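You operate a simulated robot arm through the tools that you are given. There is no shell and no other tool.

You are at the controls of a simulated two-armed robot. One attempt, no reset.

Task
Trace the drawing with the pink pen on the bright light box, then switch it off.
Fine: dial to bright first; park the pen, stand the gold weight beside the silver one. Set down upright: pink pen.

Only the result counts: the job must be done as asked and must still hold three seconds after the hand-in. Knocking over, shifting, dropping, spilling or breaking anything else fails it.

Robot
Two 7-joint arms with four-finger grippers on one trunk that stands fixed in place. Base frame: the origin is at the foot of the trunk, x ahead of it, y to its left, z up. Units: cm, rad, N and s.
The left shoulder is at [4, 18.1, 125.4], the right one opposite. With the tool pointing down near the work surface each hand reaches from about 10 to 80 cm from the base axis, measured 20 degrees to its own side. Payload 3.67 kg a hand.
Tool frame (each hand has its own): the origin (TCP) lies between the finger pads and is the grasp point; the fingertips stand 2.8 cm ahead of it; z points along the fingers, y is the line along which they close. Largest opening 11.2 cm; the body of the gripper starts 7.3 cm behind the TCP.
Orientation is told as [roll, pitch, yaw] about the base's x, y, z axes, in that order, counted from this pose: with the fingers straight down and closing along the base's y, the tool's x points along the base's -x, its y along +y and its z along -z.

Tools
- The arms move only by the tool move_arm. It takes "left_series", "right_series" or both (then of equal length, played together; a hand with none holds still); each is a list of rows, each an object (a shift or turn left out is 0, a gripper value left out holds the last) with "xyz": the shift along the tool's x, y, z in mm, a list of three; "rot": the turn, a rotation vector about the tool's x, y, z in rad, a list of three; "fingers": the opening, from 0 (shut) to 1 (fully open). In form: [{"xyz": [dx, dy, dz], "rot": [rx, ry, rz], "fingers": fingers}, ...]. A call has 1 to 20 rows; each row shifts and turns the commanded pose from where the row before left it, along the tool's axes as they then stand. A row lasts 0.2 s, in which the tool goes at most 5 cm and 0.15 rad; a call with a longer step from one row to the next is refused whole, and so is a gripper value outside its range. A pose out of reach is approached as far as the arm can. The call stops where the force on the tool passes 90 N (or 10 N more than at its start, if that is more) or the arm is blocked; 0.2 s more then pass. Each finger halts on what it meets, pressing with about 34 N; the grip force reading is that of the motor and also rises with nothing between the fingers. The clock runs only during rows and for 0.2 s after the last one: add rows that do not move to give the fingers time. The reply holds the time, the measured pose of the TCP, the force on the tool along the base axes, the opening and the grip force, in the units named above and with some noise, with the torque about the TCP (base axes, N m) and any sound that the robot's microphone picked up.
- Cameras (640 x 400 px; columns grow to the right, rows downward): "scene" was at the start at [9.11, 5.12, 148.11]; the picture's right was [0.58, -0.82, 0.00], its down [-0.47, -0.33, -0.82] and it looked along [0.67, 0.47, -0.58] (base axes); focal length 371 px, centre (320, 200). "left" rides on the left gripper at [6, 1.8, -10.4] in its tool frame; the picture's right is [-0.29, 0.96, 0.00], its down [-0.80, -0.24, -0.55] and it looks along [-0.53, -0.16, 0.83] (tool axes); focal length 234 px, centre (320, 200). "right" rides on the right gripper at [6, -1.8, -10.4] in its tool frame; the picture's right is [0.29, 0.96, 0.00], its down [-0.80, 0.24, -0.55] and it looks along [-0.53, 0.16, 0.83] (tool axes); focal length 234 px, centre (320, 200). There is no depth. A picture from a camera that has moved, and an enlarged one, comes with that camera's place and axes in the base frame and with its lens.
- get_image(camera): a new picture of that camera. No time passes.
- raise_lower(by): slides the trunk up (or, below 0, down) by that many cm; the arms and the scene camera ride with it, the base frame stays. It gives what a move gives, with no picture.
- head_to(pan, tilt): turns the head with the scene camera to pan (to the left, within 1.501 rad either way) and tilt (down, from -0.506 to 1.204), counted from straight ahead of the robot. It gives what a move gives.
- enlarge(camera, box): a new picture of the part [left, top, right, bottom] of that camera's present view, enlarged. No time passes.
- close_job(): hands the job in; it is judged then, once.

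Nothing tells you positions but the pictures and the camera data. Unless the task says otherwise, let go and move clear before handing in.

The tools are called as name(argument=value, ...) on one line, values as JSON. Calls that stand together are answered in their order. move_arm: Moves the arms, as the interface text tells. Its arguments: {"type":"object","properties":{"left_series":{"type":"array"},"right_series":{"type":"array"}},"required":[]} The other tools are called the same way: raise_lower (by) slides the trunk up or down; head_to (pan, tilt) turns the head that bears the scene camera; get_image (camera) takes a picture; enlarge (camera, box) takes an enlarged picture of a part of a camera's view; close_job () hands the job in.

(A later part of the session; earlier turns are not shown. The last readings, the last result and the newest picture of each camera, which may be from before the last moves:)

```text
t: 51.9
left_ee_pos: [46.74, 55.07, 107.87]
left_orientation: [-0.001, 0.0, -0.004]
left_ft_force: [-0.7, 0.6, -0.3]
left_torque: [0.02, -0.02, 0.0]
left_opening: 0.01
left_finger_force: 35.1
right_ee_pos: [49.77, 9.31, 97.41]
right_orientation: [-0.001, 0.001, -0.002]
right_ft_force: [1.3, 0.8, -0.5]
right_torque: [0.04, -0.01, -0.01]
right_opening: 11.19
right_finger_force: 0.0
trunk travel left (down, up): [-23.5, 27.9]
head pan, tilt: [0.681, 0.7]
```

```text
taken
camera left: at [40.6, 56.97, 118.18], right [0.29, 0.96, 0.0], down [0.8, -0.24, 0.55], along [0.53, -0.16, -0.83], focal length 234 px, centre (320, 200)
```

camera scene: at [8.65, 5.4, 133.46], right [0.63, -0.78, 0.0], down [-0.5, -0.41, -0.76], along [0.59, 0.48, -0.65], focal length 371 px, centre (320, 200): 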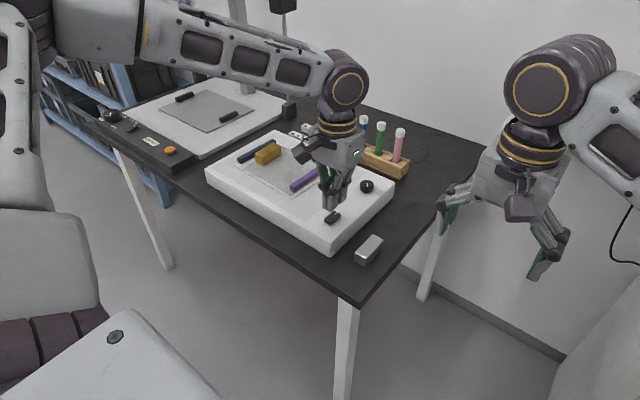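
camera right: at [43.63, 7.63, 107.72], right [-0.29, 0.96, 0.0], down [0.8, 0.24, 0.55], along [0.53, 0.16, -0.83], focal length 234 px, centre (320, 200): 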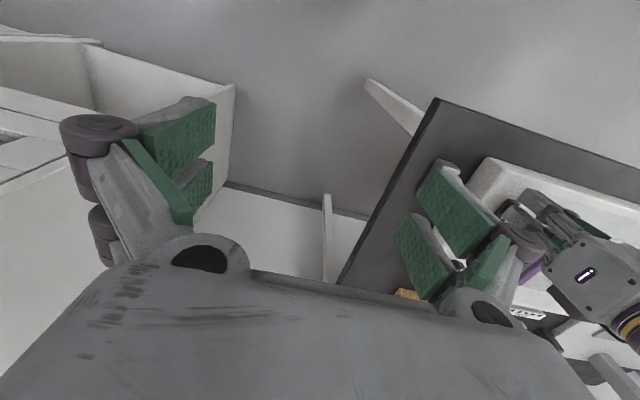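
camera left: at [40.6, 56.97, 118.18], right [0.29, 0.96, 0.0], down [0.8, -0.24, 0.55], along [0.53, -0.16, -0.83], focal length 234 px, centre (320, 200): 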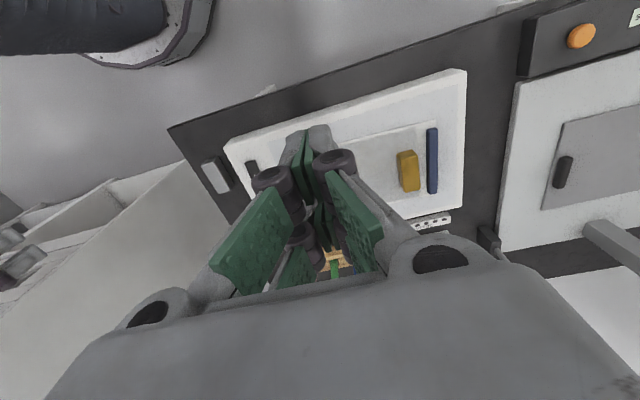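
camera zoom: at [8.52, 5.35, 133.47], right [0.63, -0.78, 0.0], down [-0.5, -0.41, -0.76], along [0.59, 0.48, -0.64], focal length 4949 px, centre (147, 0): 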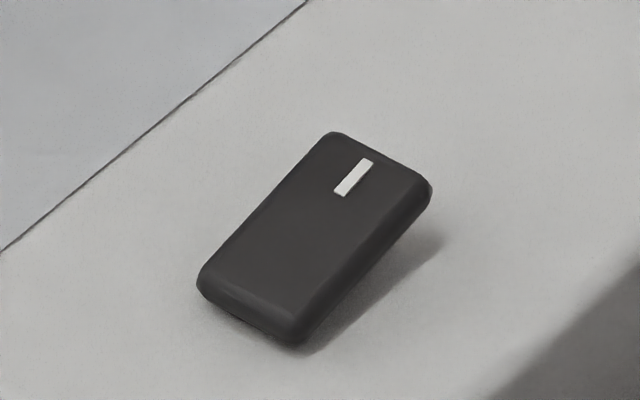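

The rocker is back as at the start with the dial at the clockwise stop. I'll compare the same panel crops for light.

enlarge(camera="scene", box=[280, 160, 350, 220])

enlarge(camera="scene", box=[250, 140, 320, 195])

enlarge(camera="left", box=[330, 60, 480, 230])

```text
6.67 times, centred on (315, 190) of scene
camera zoom: at [8.52, 5.35, 133.47], right [0.63, -0.78, 0.0], down [-0.5, -0.41, -0.76], along [0.59, 0.48, -0.64], focal length 2475 px, centre (353, 267)
```

zoom: 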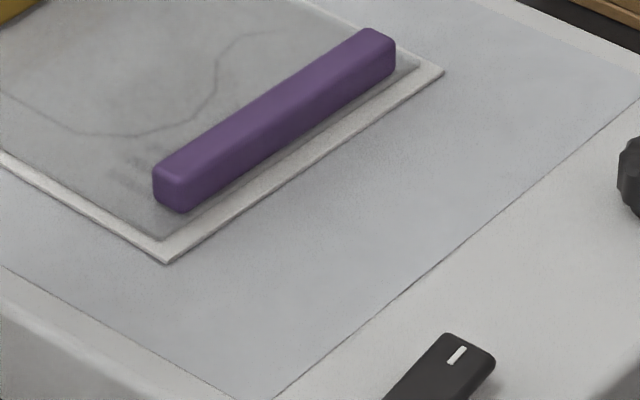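

```text
7.27 times, centred on (285, 168) of scene
camera zoom: at [8.52, 5.35, 133.47], right [0.63, -0.78, 0.0], down [-0.5, -0.41, -0.76], along [0.59, 0.48, -0.64], focal length 2700 px, centre (574, 436)
```

zoom: 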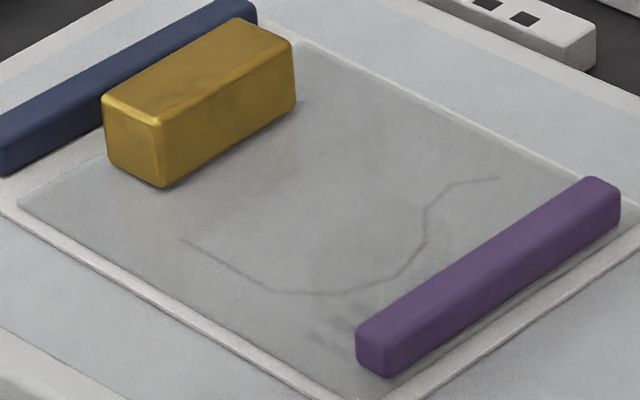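

```text
2.35 times, centred on (405, 145) of left
camera zoom: at [40.6, 56.97, 118.18], right [0.29, 0.96, 0.0], down [0.8, -0.24, 0.55], along [0.53, -0.16, -0.83], focal length 551 px, centre (120, 329)
```

zoom: 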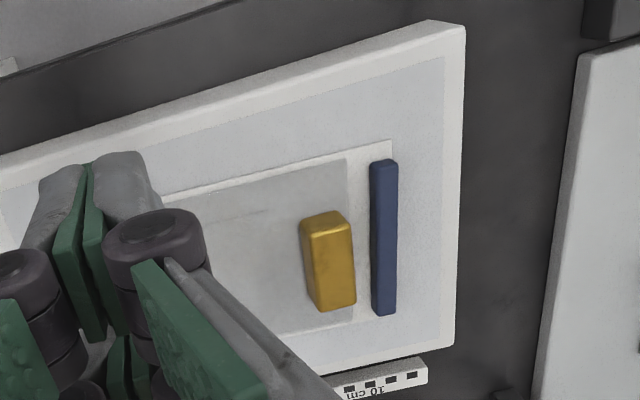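

No difference is visible in any combination so far. I'll put the wrist camera above the panel for a much closer, near-vertical look at the drawing and any markings.

move_arm(left_series=[{"xyz": [-39, 10, 14]}, {"xyz": [-39, 10, 14]}, {"xyz": [-39, 10, 14]}, {"xyz": [-39, 10, 14]}, {"xyz": [-39, 10, 14]}, {"xyz": [0, 0, 0]}])

get_image(camera="left")

enlarge(camera="left", box=[220, 0, 420, 125])

```text
t: 53.3
left_ee_pos: [66.23, 60.11, 100.3]
left_orientation: [0.0, -0.001, -0.003]
left_ft_force: [-1.3, 0.9, 0.2]
left_torque: [-0.01, -0.02, 0.02]
left_opening: 0.0
left_finger_force: 35.6
right_ee_pos: [49.74, 9.34, 97.36]
right_orientation: [-0.001, 0.0, -0.001]
right_ft_force: [-1.8, 0.5, 0.1]
right_torque: [0.01, -0.03, 0.01]
right_opening: 11.2
right_finger_force: 0.0
trunk travel left (down, up): [-23.5, 27.9]
head pan, tilt: [0.681, 0.7]
```

```text
taken
camera left: at [60.12, 61.97, 110.6], right [0.29, 0.96, 0.0], down [0.8, -0.24, 0.56], along [0.53, -0.16, -0.83], focal length 234 px, centre (320, 200)
```

left: 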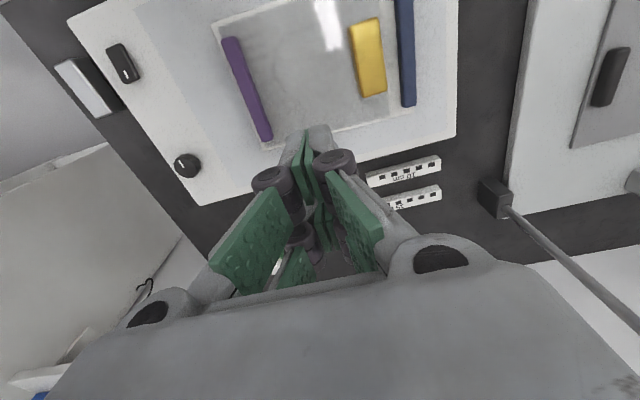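

```text
3.20 times, centred on (320, 62) of left
camera zoom: at [60.12, 61.97, 110.6], right [0.29, 0.96, 0.0], down [0.8, -0.24, 0.56], along [0.53, -0.16, -0.83], focal length 749 px, centre (320, 640)
```

zoom: 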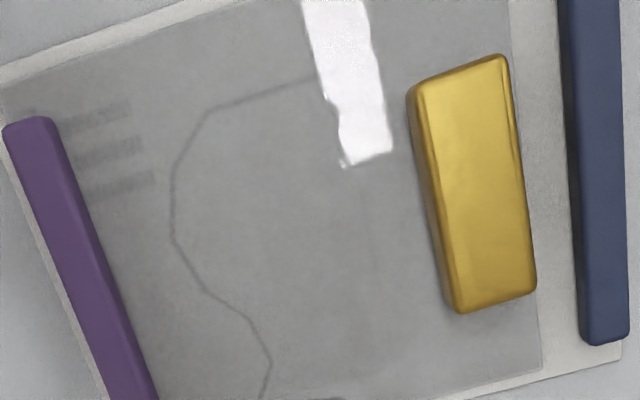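

The drawing's curve is visible faintly. I'll zoom on the dial and rocker from this angle for markings and tilt.

enlarge(camera="left", box=[60, 10, 240, 200])

enlarge(camera="left", box=[90, 30, 150, 95])

```text
2.11 times, centred on (150, 105) of left
camera zoom: at [60.12, 61.97, 110.6], right [0.29, 0.96, 0.0], down [0.8, -0.24, 0.56], along [0.53, -0.16, -0.83], focal length 493 px, centre (678, 400)
```

zoom: 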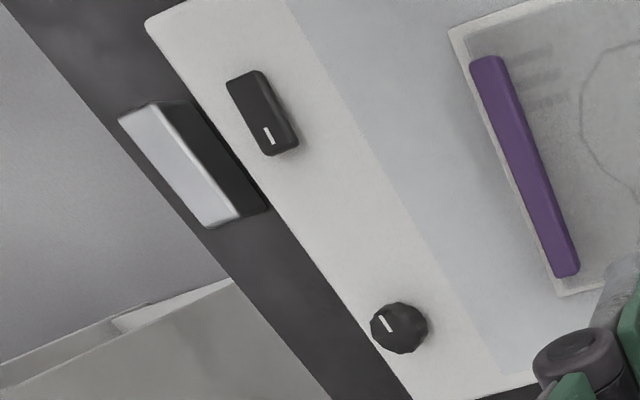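

```text
6.15 times, centred on (120, 62) of left
camera zoom: at [60.12, 61.97, 110.6], right [0.29, 0.96, 0.0], down [0.8, -0.24, 0.56], along [0.53, -0.16, -0.83], focal length 1441 px, centre (1551, 1046)
```

zoom: 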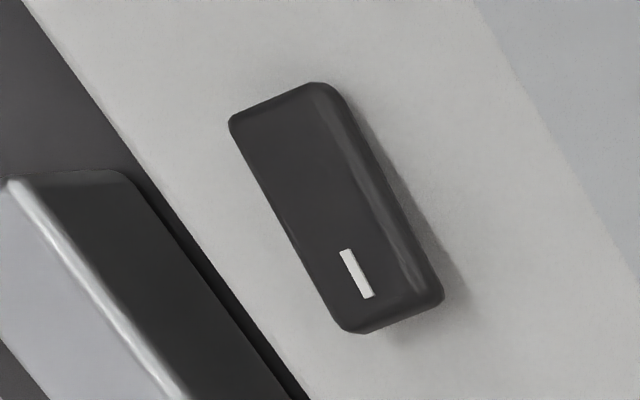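

No labels anywhere on the box. I'll press the marked end again with the dial at maximum (using only the near prong) and return to this same viewpoint to compare.

move_arm(left_series=[{"xyz": [17, -41, 18]}, {"xyz": [17, -41, 18]}, {"xyz": [17, -41, 18]}, {"xyz": [17, -41, 18]}, {"xyz": [17, -39, 18]}, {"xyz": [0, 0, 40]}, {"xyz": [0, 0, 42]}, {"xyz": [0, 0, 0]}])

move_arm(left_series=[{"xyz": [0, 0, 2]}, {"xyz": [0, 0, 1]}, {"xyz": [0, 0, 1]}, {"xyz": [0, 0, 0]}])

enlarge(camera="scene", box=[300, 180, 370, 240])

```text
t: 55.1
left_ee_pos: [58.04, 39.97, 83.4]
left_orientation: [0.0, -0.002, -0.004]
left_ft_force: [-0.3, 0.3, 0.7]
left_torque: [-0.02, -0.02, 0.01]
left_opening: 0.0
left_finger_force: 36.1
right_ee_pos: [49.79, 9.34, 97.47]
right_orientation: [-0.001, 0.001, -0.001]
right_ft_force: [0.1, 0.1, -0.4]
right_torque: [-0.01, 0.0, 0.04]
right_opening: 11.19
right_finger_force: 0.1
trunk travel left (down, up): [-23.5, 27.9]
head pan, tilt: [0.681, 0.7]
```

```text
t: 56.1
left_ee_pos: [58.0, 40.14, 83.01]
left_orientation: [0.0, 0.001, -0.003]
left_ft_force: [-0.5, 0.3, 0.6]
left_torque: [0.02, -0.03, 0.0]
left_opening: 0.6
left_finger_force: 35.6
right_ee_pos: [49.64, 9.45, 97.45]
right_orientation: [0.0, 0.0, -0.001]
right_ft_force: [0.4, 0.8, 0.5]
right_torque: [-0.02, 0.0, -0.01]
right_opening: 11.22
right_finger_force: 0.0
trunk travel left (down, up): [-23.5, 27.9]
head pan, tilt: [0.681, 0.7]
```

```text
6.67 times, centred on (335, 210) of scene
camera zoom: at [8.51, 5.39, 133.47], right [0.63, -0.78, 0.0], down [-0.5, -0.41, -0.76], along [0.59, 0.48, -0.64], focal length 2475 px, centre (220, 133)
```

zoom: 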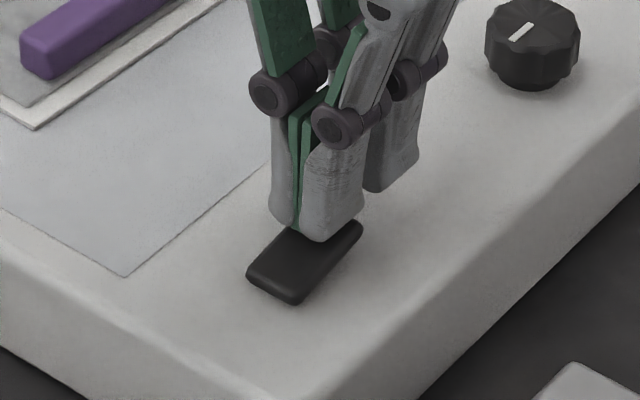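

move_arm(left_series=[{"xyz": [2, -2, 1]}, {"xyz": [0, 0, 1]}, {"xyz": [0, 0, 1]}, {"xyz": [0, 0, 1]}, {"xyz": [0, 0, 0]}])

enlarge(camera="scene", box=[300, 180, 370, 240])

```text
t: 57.3
left_ee_pos: [57.77, 39.91, 82.56]
left_orientation: [0.0, 0.0, -0.002]
left_ft_force: [-0.2, 1.1, 4.4]
left_torque: [0.04, 0.08, -0.05]
left_opening: 0.61
left_finger_force: 36.2
right_ee_pos: [49.77, 9.35, 97.37]
right_orientation: [0.001, -0.001, -0.001]
right_ft_force: [0.1, 0.2, 0.9]
right_torque: [-0.04, 0.01, 0.02]
right_opening: 11.19
right_finger_force: 0.0
trunk travel left (down, up): [-23.5, 27.9]
head pan, tilt: [0.681, 0.7]
heard: click
```

```text
6.67 times, centred on (335, 210) of scene
camera zoom: at [8.48, 5.39, 133.48], right [0.63, -0.78, 0.0], down [-0.5, -0.41, -0.76], along [0.59, 0.48, -0.64], focal length 2475 px, centre (220, 133)
```

zoom: 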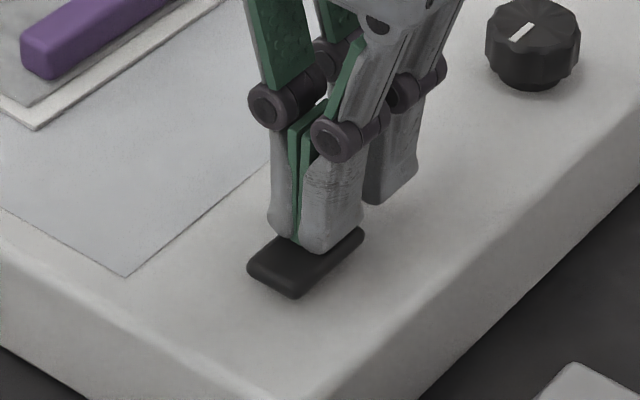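

A single click. I'll check the panel now while still touching, then press 1 mm more to seat it.

enlarge(camera="scene", box=[200, 130, 420, 270])

enlarge(camera="scene", box=[250, 140, 320, 195])

```text
2.86 times, centred on (310, 200) of scene
camera zoom: at [8.48, 5.39, 133.48], right [0.63, -0.78, 0.0], down [-0.5, -0.41, -0.76], along [0.59, 0.48, -0.64], focal length 1060 px, centre (349, 200)
```

zoom: 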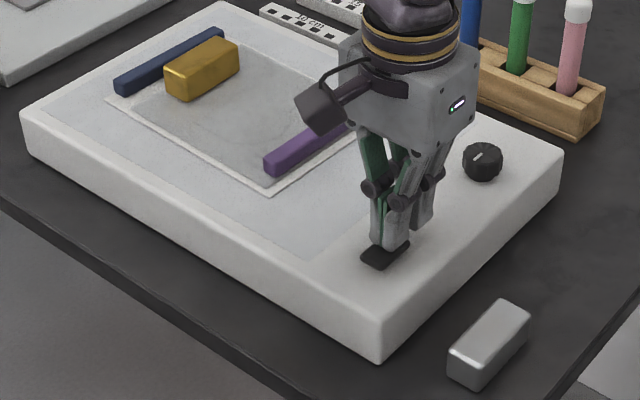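

```text
7.27 times, centred on (285, 168) of scene
camera zoom: at [8.48, 5.39, 133.48], right [0.63, -0.78, 0.0], down [-0.5, -0.41, -0.76], along [0.59, 0.48, -0.64], focal length 2700 px, centre (574, 436)
```

zoom: 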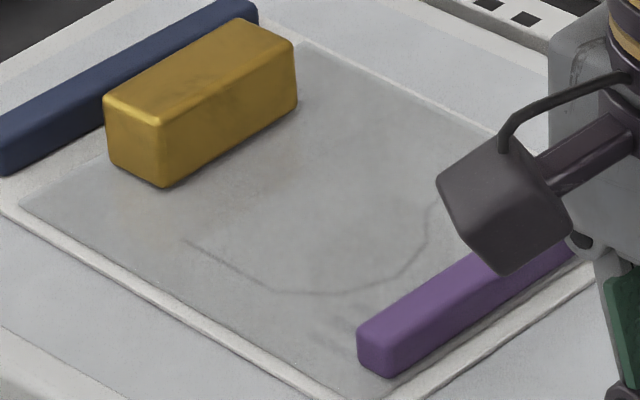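

move_arm(left_series=[{"xyz": [0, 0, 1]}, {"xyz": [0, 0, 0]}, {"xyz": [0, 0, -10]}, {"xyz": [0, 0, -40]}, {"xyz": [0, 0, -38]}, {"xyz": [-17, 41, -18]}, {"xyz": [-17, 41, -18]}, {"xyz": [-17, 41, -18]}, {"xyz": [-17, 41, -18]}, {"xyz": [-17, 40, -18]}, {"xyz": [0, 0, 0]}])

get_image(camera="left")

enlarge(camera="left", box=[220, 0, 420, 125])

enlarge(camera="left", box=[60, 10, 240, 200])

enlarge(camera="scene", box=[280, 160, 350, 220])

```text
t: 59.7
left_ee_pos: [66.46, 60.49, 100.29]
left_orientation: [0.0, 0.0, -0.002]
left_ft_force: [-0.8, 0.3, -0.3]
left_torque: [0.03, 0.0, 0.02]
left_opening: 0.02
left_finger_force: 36.2
right_ee_pos: [49.73, 9.34, 97.3]
right_orientation: [-0.001, -0.001, -0.001]
right_ft_force: [-0.6, -0.2, 0.3]
right_torque: [-0.01, 0.02, 0.0]
right_opening: 11.19
right_finger_force: 0.0
trunk travel left (down, up): [-23.5, 27.9]
head pan, tilt: [0.681, 0.7]
heard: click
```

```text
taken
camera left: at [60.38, 62.26, 110.64], right [0.29, 0.96, 0.0], down [0.8, -0.24, 0.55], along [0.53, -0.16, -0.83], focal length 234 px, centre (320, 200)
```

left: 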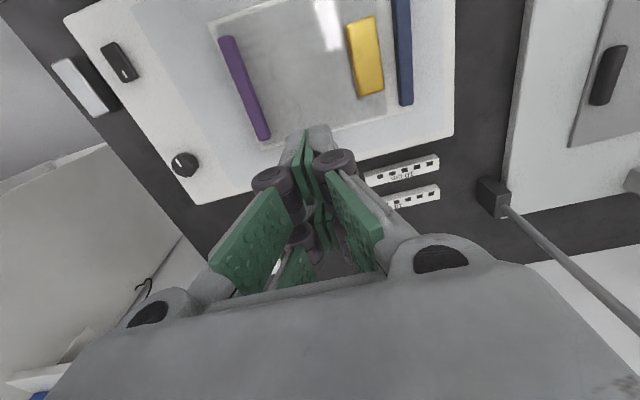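

```text
3.20 times, centred on (320, 62) of left
camera zoom: at [60.38, 62.26, 110.64], right [0.29, 0.96, 0.0], down [0.8, -0.24, 0.55], along [0.53, -0.16, -0.83], focal length 749 px, centre (320, 640)
```

zoom: 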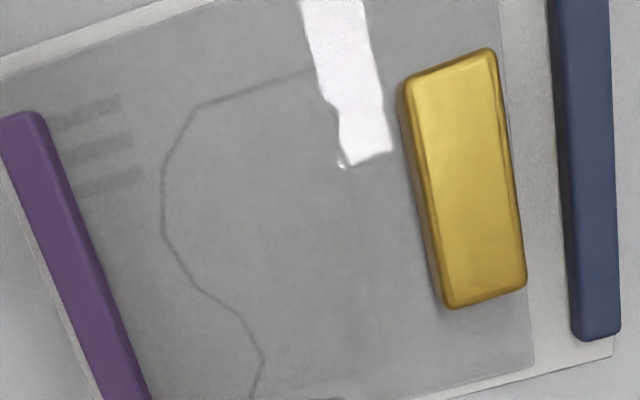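

```text
2.11 times, centred on (150, 105) of left
camera zoom: at [60.38, 62.26, 110.64], right [0.29, 0.96, 0.0], down [0.8, -0.24, 0.55], along [0.53, -0.16, -0.83], focal length 493 px, centre (678, 400)
```

zoom: 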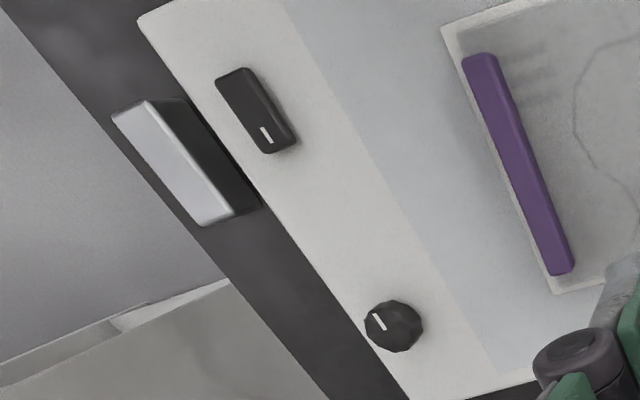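

```text
6.67 times, centred on (315, 190) of scene
camera zoom: at [8.44, 5.39, 133.48], right [0.63, -0.78, 0.0], down [-0.5, -0.41, -0.77], along [0.59, 0.48, -0.64], focal length 2475 px, centre (353, 267)
```

zoom: 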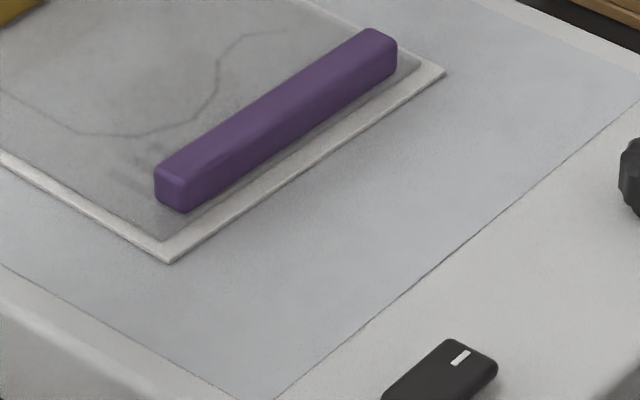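

Another click came on release. I'll check the rocker's posture carefully now.

enlarge(camera="scene", box=[315, 200, 351, 230])

enlarge(camera="left", box=[88, 28, 148, 93])

enlarge(camera="scene", box=[200, 130, 420, 270])

```text
13.33 times, centred on (333, 215) of scene
camera zoom: at [8.44, 5.39, 133.48], right [0.63, -0.78, 0.0], down [-0.5, -0.41, -0.77], along [0.59, 0.48, -0.64], focal length 4949 px, centre (147, 0)
```

zoom: 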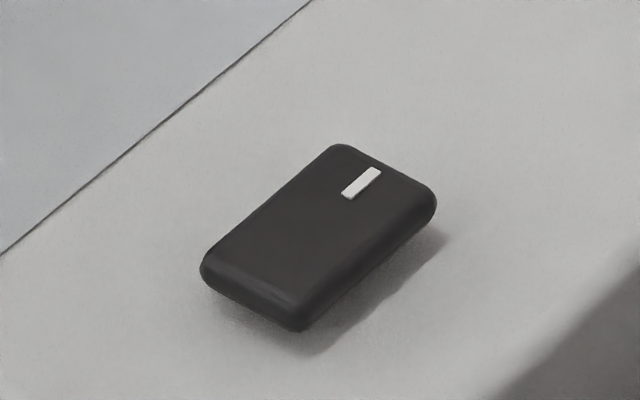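

```text
6.15 times, centred on (118, 60) of left
camera zoom: at [60.38, 62.26, 110.64], right [0.29, 0.96, 0.0], down [0.8, -0.24, 0.55], along [0.53, -0.16, -0.83], focal length 1441 px, centre (1563, 1058)
```

zoom: 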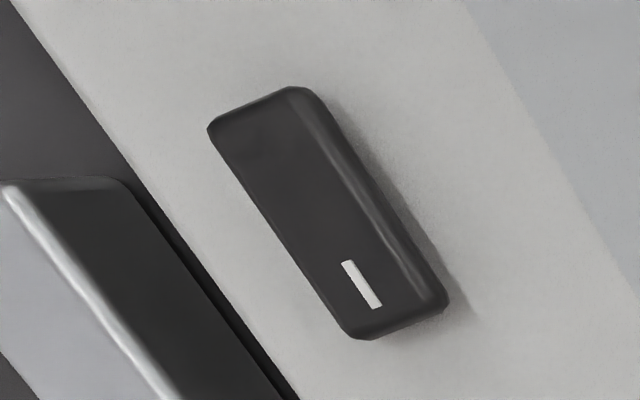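

```text
2.86 times, centred on (310, 200) of scene
camera zoom: at [8.44, 5.39, 133.48], right [0.63, -0.78, 0.0], down [-0.5, -0.41, -0.77], along [0.59, 0.48, -0.64], focal length 1060 px, centre (349, 200)
```

zoom: 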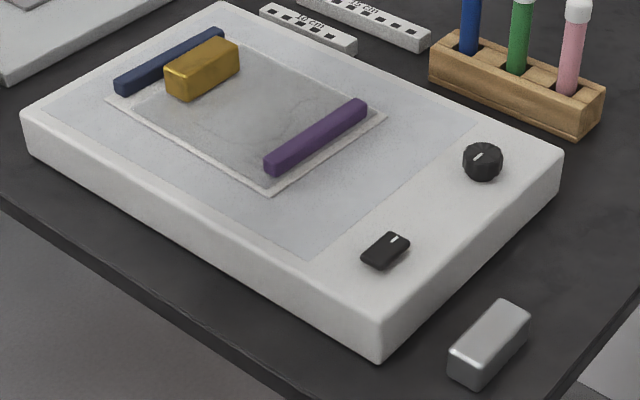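

The rocker is tipped with the marked end down again, yet no glow is visible. I'll read the other device's labels in case its controls relate to this box.

enlarge(camera="scene", box=[90, 90, 200, 170])

enlarge(camera="scene", box=[190, 130, 260, 260])

enlarge(camera="left", box=[440, 0, 640, 220])

```text
5.00 times, centred on (145, 130) of scene
camera zoom: at [8.44, 5.39, 133.48], right [0.63, -0.78, 0.0], down [-0.5, -0.41, -0.77], along [0.59, 0.48, -0.64], focal length 1856 px, centre (1195, 550)
```

zoom: 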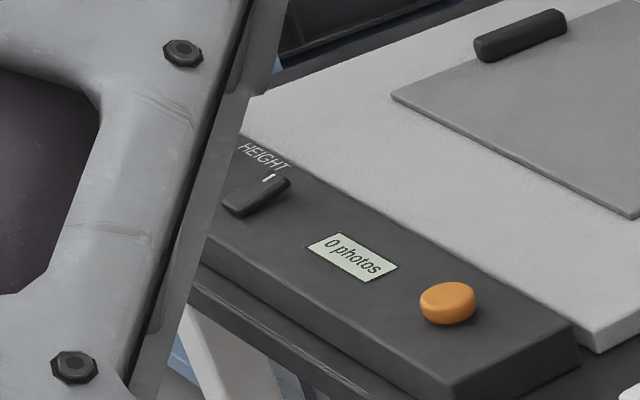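

```text
3.08 times, centred on (225, 195) of scene
camera zoom: at [8.44, 5.39, 133.48], right [0.63, -0.78, 0.0], down [-0.5, -0.41, -0.77], along [0.59, 0.48, -0.64], focal length 1142 px, centre (612, 215)
```

zoom: 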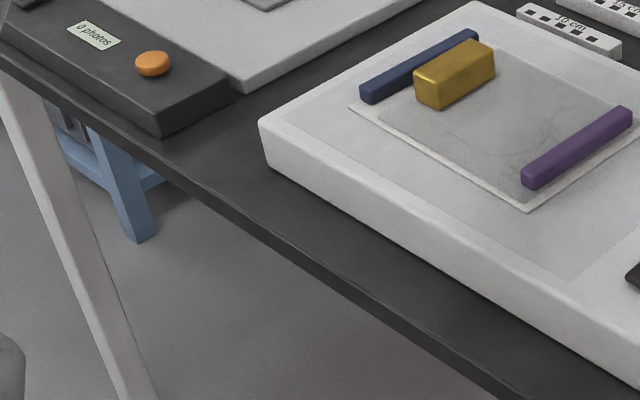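

```text
1.82 times, centred on (540, 110) of left
camera zoom: at [60.38, 62.26, 110.64], right [0.29, 0.96, 0.0], down [0.8, -0.24, 0.55], along [0.53, -0.16, -0.83], focal length 426 px, centre (-80, 364)
```

zoom: 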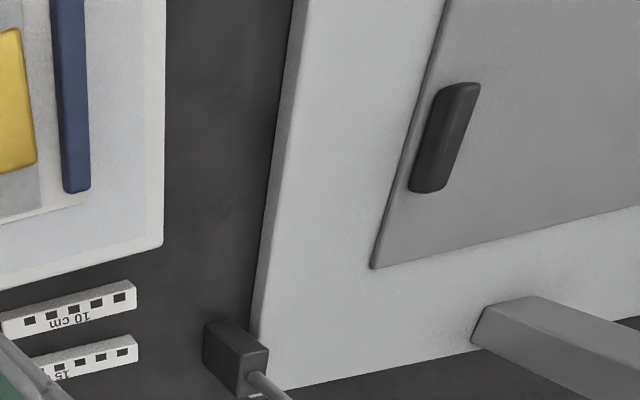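

I'll take a few tiny reference crops across panel, sheet and body now (marked end down), to compare against the other switch state.

enlarge(camera="scene", box=[316, 198, 332, 208])

enlarge(camera="scene", box=[286, 182, 302, 192])

enlarge(camera="scene", box=[206, 166, 222, 176])

```text
16.00 times, centred on (324, 203) of scene
camera zoom: at [8.44, 5.39, 133.48], right [0.63, -0.78, 0.0], down [-0.5, -0.41, -0.77], along [0.59, 0.48, -0.64], focal length 5939 px, centre (256, 152)
```

zoom: 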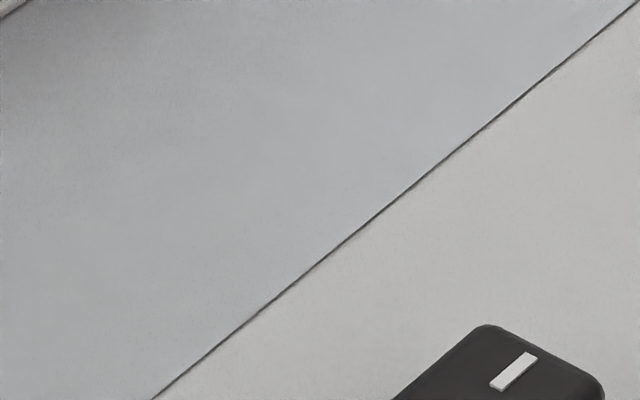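

```text
16.00 times, centred on (294, 187) of scene
camera zoom: at [8.44, 5.39, 133.48], right [0.63, -0.78, 0.0], down [-0.5, -0.41, -0.77], along [0.59, 0.48, -0.64], focal length 5939 px, centre (736, 408)
```

zoom: 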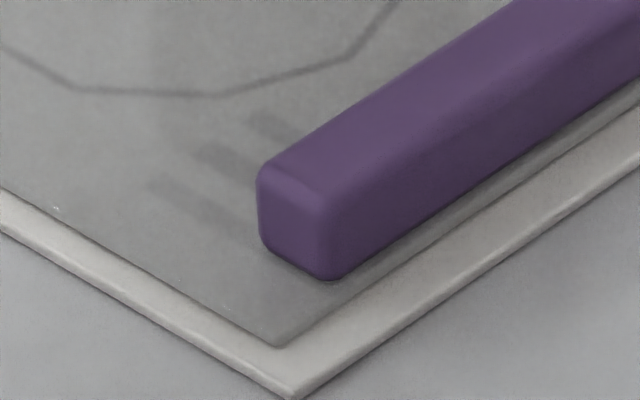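

```text
16.00 times, centred on (214, 171) of scene
camera zoom: at [8.44, 5.39, 133.48], right [0.63, -0.78, 0.0], down [-0.5, -0.41, -0.77], along [0.59, 0.48, -0.64], focal length 5939 px, centre (2016, 664)
```

zoom: 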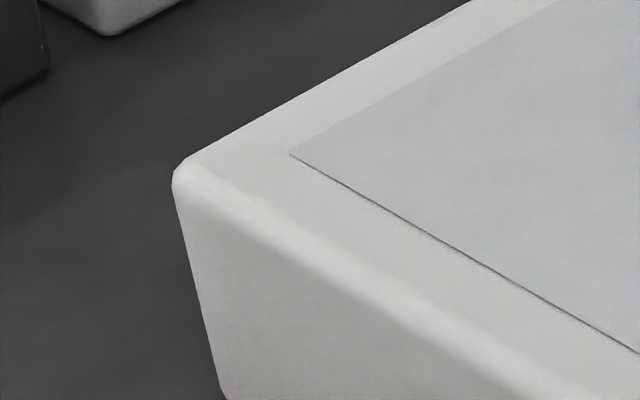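

The box is plainly unlit here. I'll press the unmarked end as before (clean single click) and take the same tiny crops for comparison.

move_arm(left_series=[{"xyz": [22.5, -34.2, 15.5]}, {"xyz": [22.5, -34.2, 15.5]}, {"xyz": [22.5, -34.2, 15.5]}, {"xyz": [22.5, -34.2, 15.5]}, {"xyz": [22.5, -34.2, 15.5]}, {"xyz": [22.5, -34.2, 15.5]}, {"xyz": [0, 0, 40]}, {"xyz": [0, 0, 39]}, {"xyz": [0, 0, 0]}])

move_arm(left_series=[{"xyz": [0, 0, 2]}, {"xyz": [0, 0, 1]}, {"xyz": [0, 0, 1]}, {"xyz": [0, 0, 1]}, {"xyz": [0, 0, 0]}])

```text
t: 61.7
left_ee_pos: [52.31, 40.17, 82.94]
left_orientation: [0.0, 0.001, -0.002]
left_ft_force: [-0.3, 0.1, -0.1]
left_torque: [-0.02, -0.01, 0.0]
left_opening: 0.01
left_finger_force: 35.2
right_ee_pos: [49.73, 9.35, 97.4]
right_orientation: [0.001, -0.001, 0.002]
right_ft_force: [0.4, -0.8, -0.5]
right_torque: [0.03, 0.01, -0.02]
right_opening: 11.21
right_finger_force: 0.1
trunk travel left (down, up): [-23.5, 27.9]
head pan, tilt: [0.681, 0.7]
```

```text
t: 62.9
left_ee_pos: [52.57, 39.87, 82.55]
left_orientation: [0.001, 0.001, -0.004]
left_ft_force: [-0.6, 1.0, 0.2]
left_torque: [0.0, 0.04, -0.02]
left_opening: 0.58
left_finger_force: 35.9
right_ee_pos: [49.64, 9.42, 97.47]
right_orientation: [0.0, 0.0, 0.0]
right_ft_force: [-0.9, 0.2, 0.1]
right_torque: [0.0, 0.03, 0.03]
right_opening: 11.2
right_finger_force: 0.1
trunk travel left (down, up): [-23.5, 27.9]
head pan, tilt: [0.681, 0.7]
```

move_arm(left_series=[{"xyz": [-3, 0, 1]}, {"xyz": [0, 0, 1]}, {"xyz": [0, 0, 0]}])

enlarge(camera="scene", box=[300, 180, 370, 240])

```text
t: 63.7
left_ee_pos: [52.89, 39.99, 82.56]
left_orientation: [0.001, -0.005, -0.003]
left_ft_force: [-8.7, 7.3, 25.0]
left_torque: [0.15, -0.4, 0.15]
left_opening: 0.61
left_finger_force: 35.5
right_ee_pos: [49.61, 9.35, 97.53]
right_orientation: [0.001, -0.002, 0.0]
right_ft_force: [-0.5, 0.9, -0.2]
right_torque: [-0.03, -0.02, 0.01]
right_opening: 11.21
right_finger_force: 0.0
trunk travel left (down, up): [-23.5, 27.9]
head pan, tilt: [0.681, 0.7]
```

```text
6.67 times, centred on (335, 210) of scene
camera zoom: at [8.19, 5.33, 133.51], right [0.63, -0.78, 0.0], down [-0.5, -0.41, -0.77], along [0.6, 0.48, -0.64], focal length 2475 px, centre (220, 133)
```

zoom: 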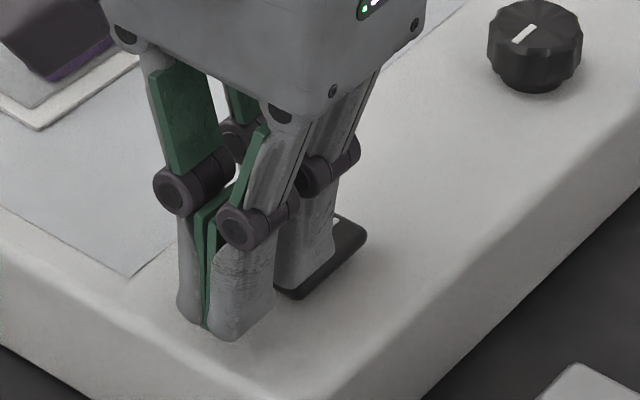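

No click this time though the force is 25 N. I'll lift and inspect the rocker.

move_arm(left_series=[{"xyz": [0, 0, -10]}, {"xyz": [0, 0, -40]}, {"xyz": [0, 0, -45]}, {"xyz": [0, 45, 0]}, {"xyz": [0, 45, 0]}, {"xyz": [0, 45, 0]}, {"xyz": [0, 0, 0]}])

enlarge(camera="scene", box=[315, 200, 351, 230])

get_image(camera="scene")

```text
t: 65.3
left_ee_pos: [52.7, 53.41, 91.97]
left_orientation: [0.001, -0.001, -0.004]
left_ft_force: [0.6, 0.4, -0.4]
left_torque: [0.0, -0.01, 0.01]
left_opening: 0.01
left_finger_force: 35.0
right_ee_pos: [49.72, 9.38, 97.36]
right_orientation: [-0.001, -0.002, 0.0]
right_ft_force: [-0.7, 0.4, -0.4]
right_torque: [-0.02, 0.03, -0.03]
right_opening: 11.21
right_finger_force: 0.0
trunk travel left (down, up): [-23.5, 27.9]
head pan, tilt: [0.681, 0.7]
```

```text
13.33 times, centred on (333, 215) of scene
camera zoom: at [8.53, 5.32, 133.47], right [0.63, -0.78, 0.0], down [-0.5, -0.41, -0.76], along [0.59, 0.48, -0.64], focal length 4949 px, centre (147, 0)
```

zoom: 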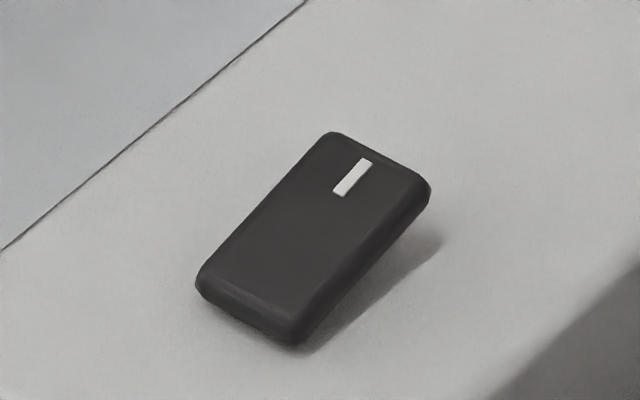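

```text
taken
camera scene: at [8.53, 5.32, 133.47], right [0.63, -0.78, 0.0], down [-0.5, -0.41, -0.76], along [0.59, 0.48, -0.64], focal length 371 px, centre (320, 200)
```

scene: 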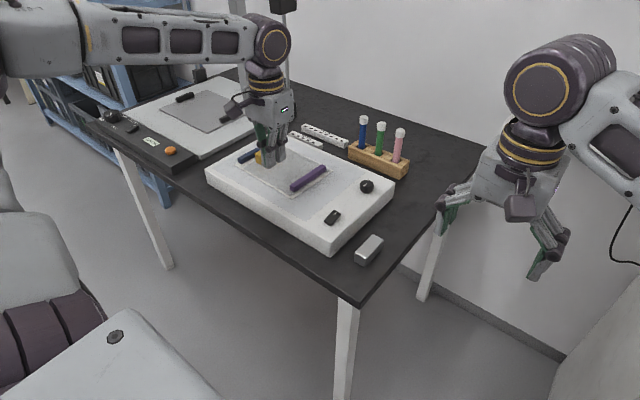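

The rocker flipped back (marked end up). Now the same reference crops for comparison.

move_arm(left_series=[{"xyz": [0, 45, -20]}, {"xyz": [0, 45, -20]}, {"xyz": [0, 45, -20]}, {"xyz": [0, 0, 0]}])

enlarge(camera="scene", box=[316, 198, 332, 208])

enlarge(camera="scene", box=[286, 182, 302, 192])

enlarge(camera="scene", box=[206, 166, 222, 176])

```text
t: 66.3
left_ee_pos: [53.01, 66.93, 98.02]
left_orientation: [0.001, 0.0, -0.003]
left_ft_force: [-0.2, 0.4, 1.2]
left_torque: [0.03, -0.01, 0.0]
left_opening: 0.03
left_finger_force: 35.8
right_ee_pos: [49.7, 9.28, 97.33]
right_orientation: [0.0, 0.0, 0.001]
right_ft_force: [0.2, -0.2, 0.6]
right_torque: [0.01, 0.02, 0.01]
right_opening: 11.17
right_finger_force: 0.1
trunk travel left (down, up): [-23.5, 27.9]
head pan, tilt: [0.681, 0.7]
```

```text
16.00 times, centred on (324, 203) of scene
camera zoom: at [8.52, 5.35, 133.47], right [0.63, -0.78, 0.0], down [-0.5, -0.41, -0.76], along [0.59, 0.48, -0.64], focal length 5939 px, centre (256, 152)
```

zoom: 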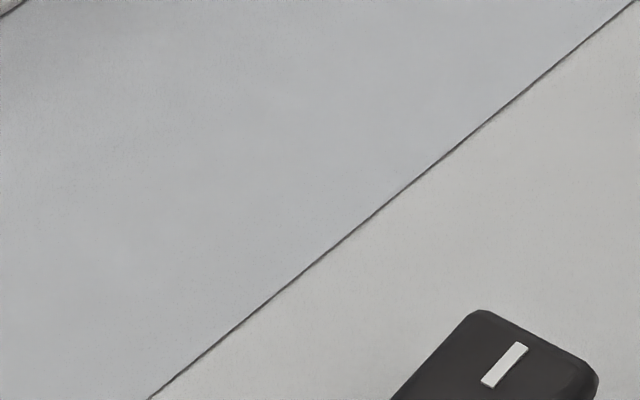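

```text
16.00 times, centred on (294, 187) of scene
camera zoom: at [8.52, 5.35, 133.47], right [0.63, -0.78, 0.0], down [-0.5, -0.41, -0.76], along [0.59, 0.48, -0.64], focal length 5939 px, centre (736, 408)
```

zoom: 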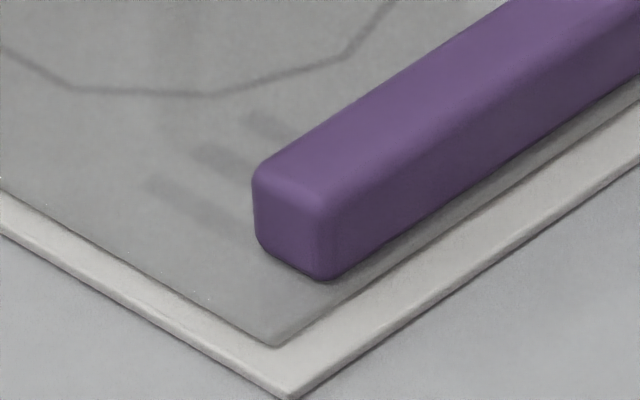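

```text
16.00 times, centred on (214, 171) of scene
camera zoom: at [8.52, 5.35, 133.47], right [0.63, -0.78, 0.0], down [-0.5, -0.41, -0.76], along [0.59, 0.48, -0.64], focal length 5939 px, centre (2016, 664)
```

zoom: 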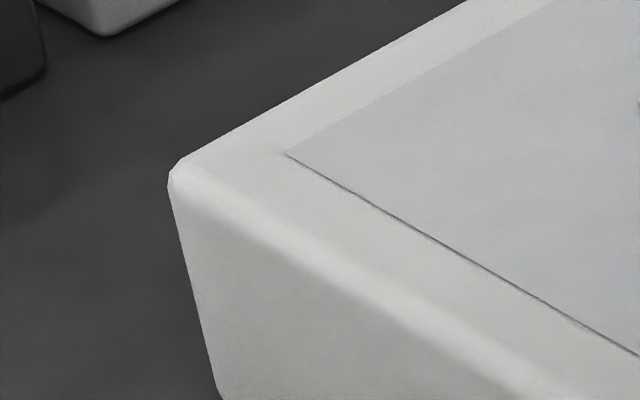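

The two switch states look identical, so I want to check the box's hidden sides for another control. I'll move the wrist camera past the left side of the box.

move_arm(left_series=[{"xyz": [0, 45, 0]}, {"xyz": [0, 45, 0]}, {"xyz": [0, 45, 0]}, {"xyz": [0, 45, 0]}, {"xyz": [0, 45, 0]}, {"xyz": [0, 0, 0]}])

get_image(camera="left")

get_image(camera="scene")

```text
t: 67.7
left_ee_pos: [51.21, 83.62, 97.13]
left_orientation: [0.0, -0.001, -0.005]
left_ft_force: [0.7, -0.1, 0.2]
left_torque: [0.01, 0.01, 0.04]
left_opening: 0.02
left_finger_force: 35.3
left hand out of reach, approached as far as the arm can: row 4, 5
right_ee_pos: [49.87, 9.36, 97.17]
right_orientation: [0.0, 0.002, 0.0]
right_ft_force: [0.1, 0.6, 0.3]
right_torque: [-0.02, 0.0, 0.0]
right_opening: 11.21
right_finger_force: 0.2
trunk travel left (down, up): [-23.5, 27.9]
head pan, tilt: [0.681, 0.7]
```

```text
taken
camera left: at [45.14, 85.44, 107.34], right [0.29, 0.96, 0.0], down [0.8, -0.24, 0.55], along [0.53, -0.16, -0.83], focal length 234 px, centre (320, 200)
```

left: 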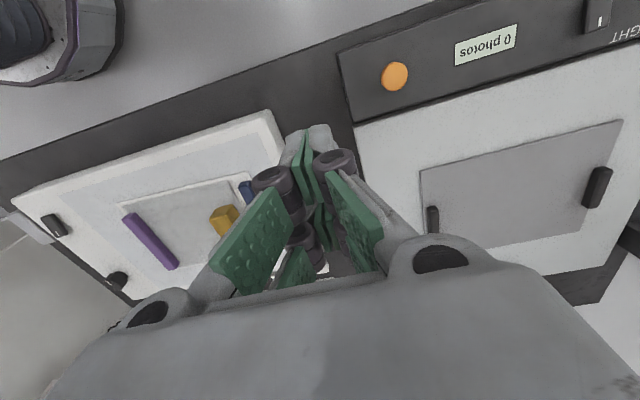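

```text
taken
camera scene: at [8.62, 5.37, 133.46], right [0.63, -0.78, 0.0], down [-0.5, -0.41, -0.76], along [0.59, 0.48, -0.64], focal length 371 px, centre (320, 200)
```

scene: 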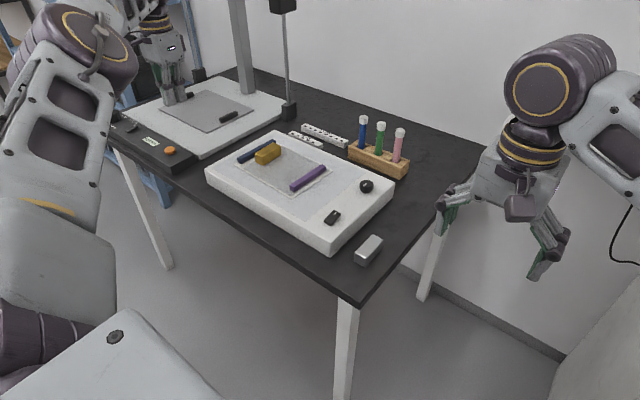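

enlarge(camera="left", box=[0, 100, 290, 310])

enlarge(camera="left", box=[430, 0, 640, 130])

enlarge(camera="scene", box=[200, 120, 420, 270])

```text
1.90 times, centred on (145, 205) of left
camera zoom: at [45.14, 85.44, 107.34], right [0.29, 0.96, 0.0], down [0.8, -0.24, 0.55], along [0.53, -0.16, -0.83], focal length 446 px, centre (653, 190)
```

zoom: 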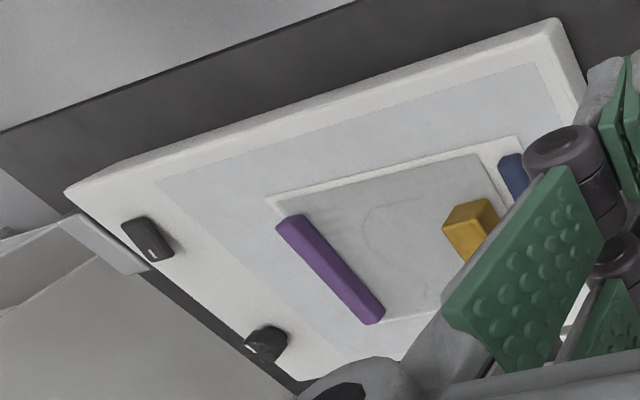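

```text
3.05 times, centred on (535, 65) of left
camera zoom: at [45.14, 85.44, 107.34], right [0.29, 0.96, 0.0], down [0.8, -0.24, 0.55], along [0.53, -0.16, -0.83], focal length 714 px, centre (-335, 611)
```

zoom: 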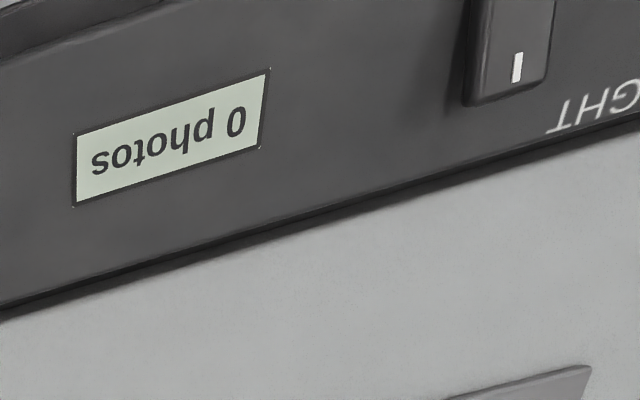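

```text
2.67 times, centred on (310, 195) of scene
camera zoom: at [8.62, 5.37, 133.46], right [0.63, -0.78, 0.0], down [-0.5, -0.41, -0.76], along [0.59, 0.48, -0.64], focal length 990 px, centre (347, 213)
```

zoom: 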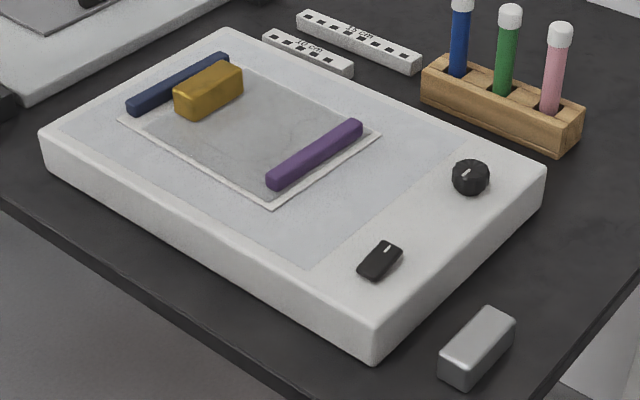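

The stand's rocker label ends in "...GHT"; I'll read it fully, plus the dial labels near it.

enlarge(camera="left", box=[570, 0, 640, 50])

enlarge(camera="scene", box=[95, 100, 195, 165])

```text
8.00 times, centred on (605, 25) of left
camera zoom: at [45.14, 85.44, 107.34], right [0.29, 0.96, 0.0], down [0.8, -0.24, 0.55], along [0.53, -0.16, -0.83], focal length 1873 px, centre (-1960, 1600)
```

zoom: 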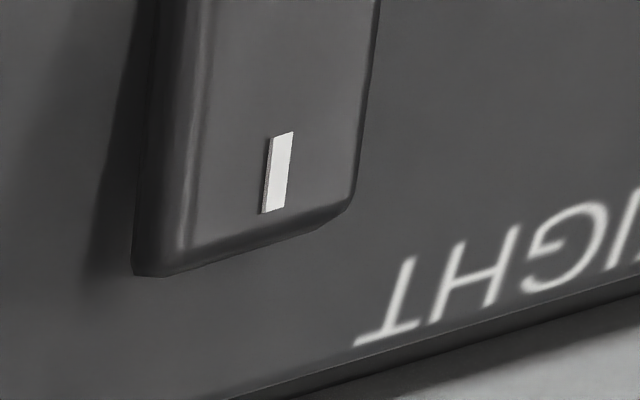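

```text
6.15 times, centred on (145, 132) of scene
camera zoom: at [8.62, 5.37, 133.46], right [0.63, -0.78, 0.0], down [-0.5, -0.41, -0.76], along [0.59, 0.48, -0.64], focal length 2284 px, centre (1397, 615)
```

zoom: 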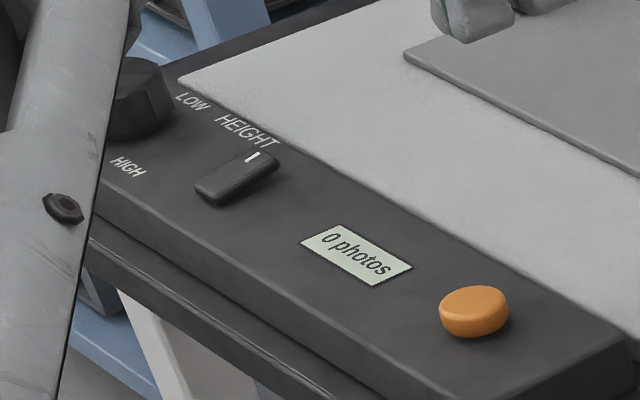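

The label is "HEIGHT" for that stand's own dial, so it's unrelated. I'll take controlled reference crops now (hand far left, marked end up, dial max), then compare with the other rocker state from the same hand pose.

enlarge(camera="scene", box=[316, 198, 332, 208])

enlarge(camera="scene", box=[270, 170, 350, 220])

enlarge(camera="scene", box=[258, 150, 298, 175])

```text
16.00 times, centred on (324, 203) of scene
camera zoom: at [8.62, 5.37, 133.46], right [0.63, -0.78, 0.0], down [-0.5, -0.41, -0.76], along [0.59, 0.48, -0.64], focal length 5939 px, centre (256, 152)
```

zoom: 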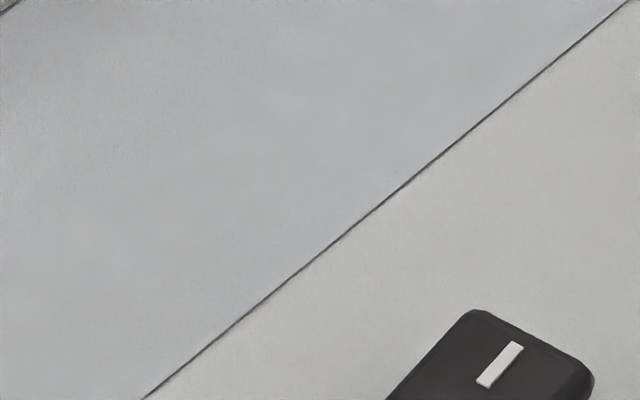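

```text
8.00 times, centred on (310, 195) of scene
camera zoom: at [8.62, 5.37, 133.46], right [0.63, -0.78, 0.0], down [-0.5, -0.41, -0.76], along [0.59, 0.48, -0.64], focal length 2970 px, centre (400, 240)
```

zoom: 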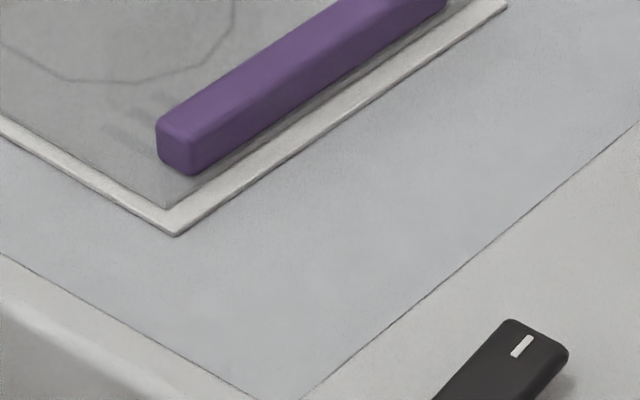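

```text
16.00 times, centred on (278, 162) of scene
camera zoom: at [8.62, 5.37, 133.46], right [0.63, -0.78, 0.0], down [-0.5, -0.41, -0.76], along [0.59, 0.48, -0.64], focal length 5939 px, centre (992, 800)
```

zoom: 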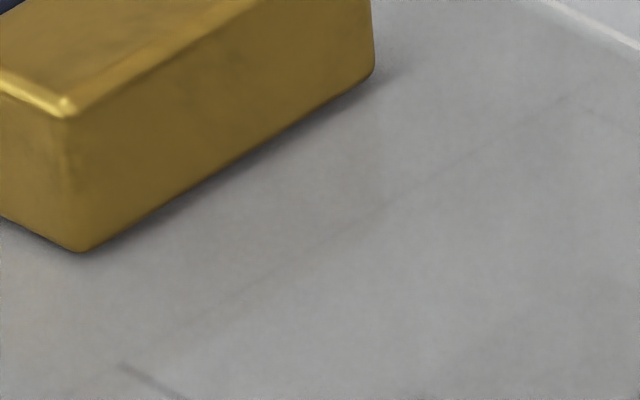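

I notice a very faint continuation of the drawing (a straight line near the gold weight) that bright light should reveal. I'll flip the rocker again with careful small steps and compare that spot.

move_arm(left_series=[{"xyz": [0, -45, 0]}, {"xyz": [0, -45, 0]}, {"xyz": [0, -45, 0]}, {"xyz": [0, -45, 0]}, {"xyz": [0, -45, 0]}, {"xyz": [-8, -45, 0]}, {"xyz": [-8, -45, 0]}, {"xyz": [-8, -45, 0]}, {"xyz": [-8, -45, 0]}, {"xyz": [-8, -45, 0]}, {"xyz": [-8, -45, 0]}, {"xyz": [0, 0, 45]}, {"xyz": [0, 0, 45]}, {"xyz": [0, 0, 45]}, {"xyz": [0, 0, 0]}])

```text
t: 70.9
left_ee_pos: [55.55, 34.62, 83.46]
left_orientation: [-0.002, 0.001, -0.004]
left_ft_force: [-0.3, 0.3, 0.2]
left_torque: [-0.04, -0.03, 0.0]
left_opening: 0.0
left_finger_force: 35.4
right_ee_pos: [49.76, 9.41, 97.33]
right_orientation: [-0.001, 0.0, 0.0]
right_ft_force: [-0.2, 0.3, 0.1]
right_torque: [0.01, -0.04, 0.01]
right_opening: 11.2
right_finger_force: 0.0
trunk travel left (down, up): [-23.5, 27.9]
head pan, tilt: [0.681, 0.7]
```

The command had been clamped at the reach limit, so the hand ended slightly to the right of the box edge, clear of everything. I'll lift, correct to the rocker's marked end, and press.

move_arm(left_series=[{"xyz": [0, 0, -20]}, {"xyz": [-23, 26, 0]}, {"xyz": [0, 26, 0]}, {"xyz": [0, 0, 20]}, {"xyz": [0, 0, 3]}, {"xyz": [0, 0, 1]}, {"xyz": [0, 0, 0]}])

enlarge(camera="scene", box=[300, 180, 370, 240])

```text
t: 72.5
left_ee_pos: [58.11, 39.59, 83.2]
left_orientation: [-0.001, -0.001, -0.002]
left_ft_force: [0.9, -0.8, 0.3]
left_torque: [0.03, 0.03, 0.02]
left_opening: 0.0
left_finger_force: 35.8
right_ee_pos: [49.8, 9.43, 97.33]
right_orientation: [0.0, 0.001, 0.0]
right_ft_force: [0.0, -0.4, -0.3]
right_torque: [0.01, 0.01, -0.02]
right_opening: 11.21
right_finger_force: 0.0
trunk travel left (down, up): [-23.5, 27.9]
head pan, tilt: [0.681, 0.7]
```

```text
6.67 times, centred on (335, 210) of scene
camera zoom: at [8.52, 5.4, 133.47], right [0.63, -0.78, 0.0], down [-0.5, -0.41, -0.76], along [0.59, 0.48, -0.64], focal length 2475 px, centre (220, 133)
```

zoom: 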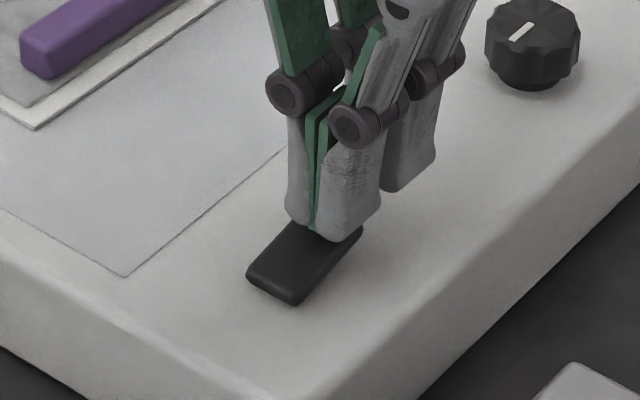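

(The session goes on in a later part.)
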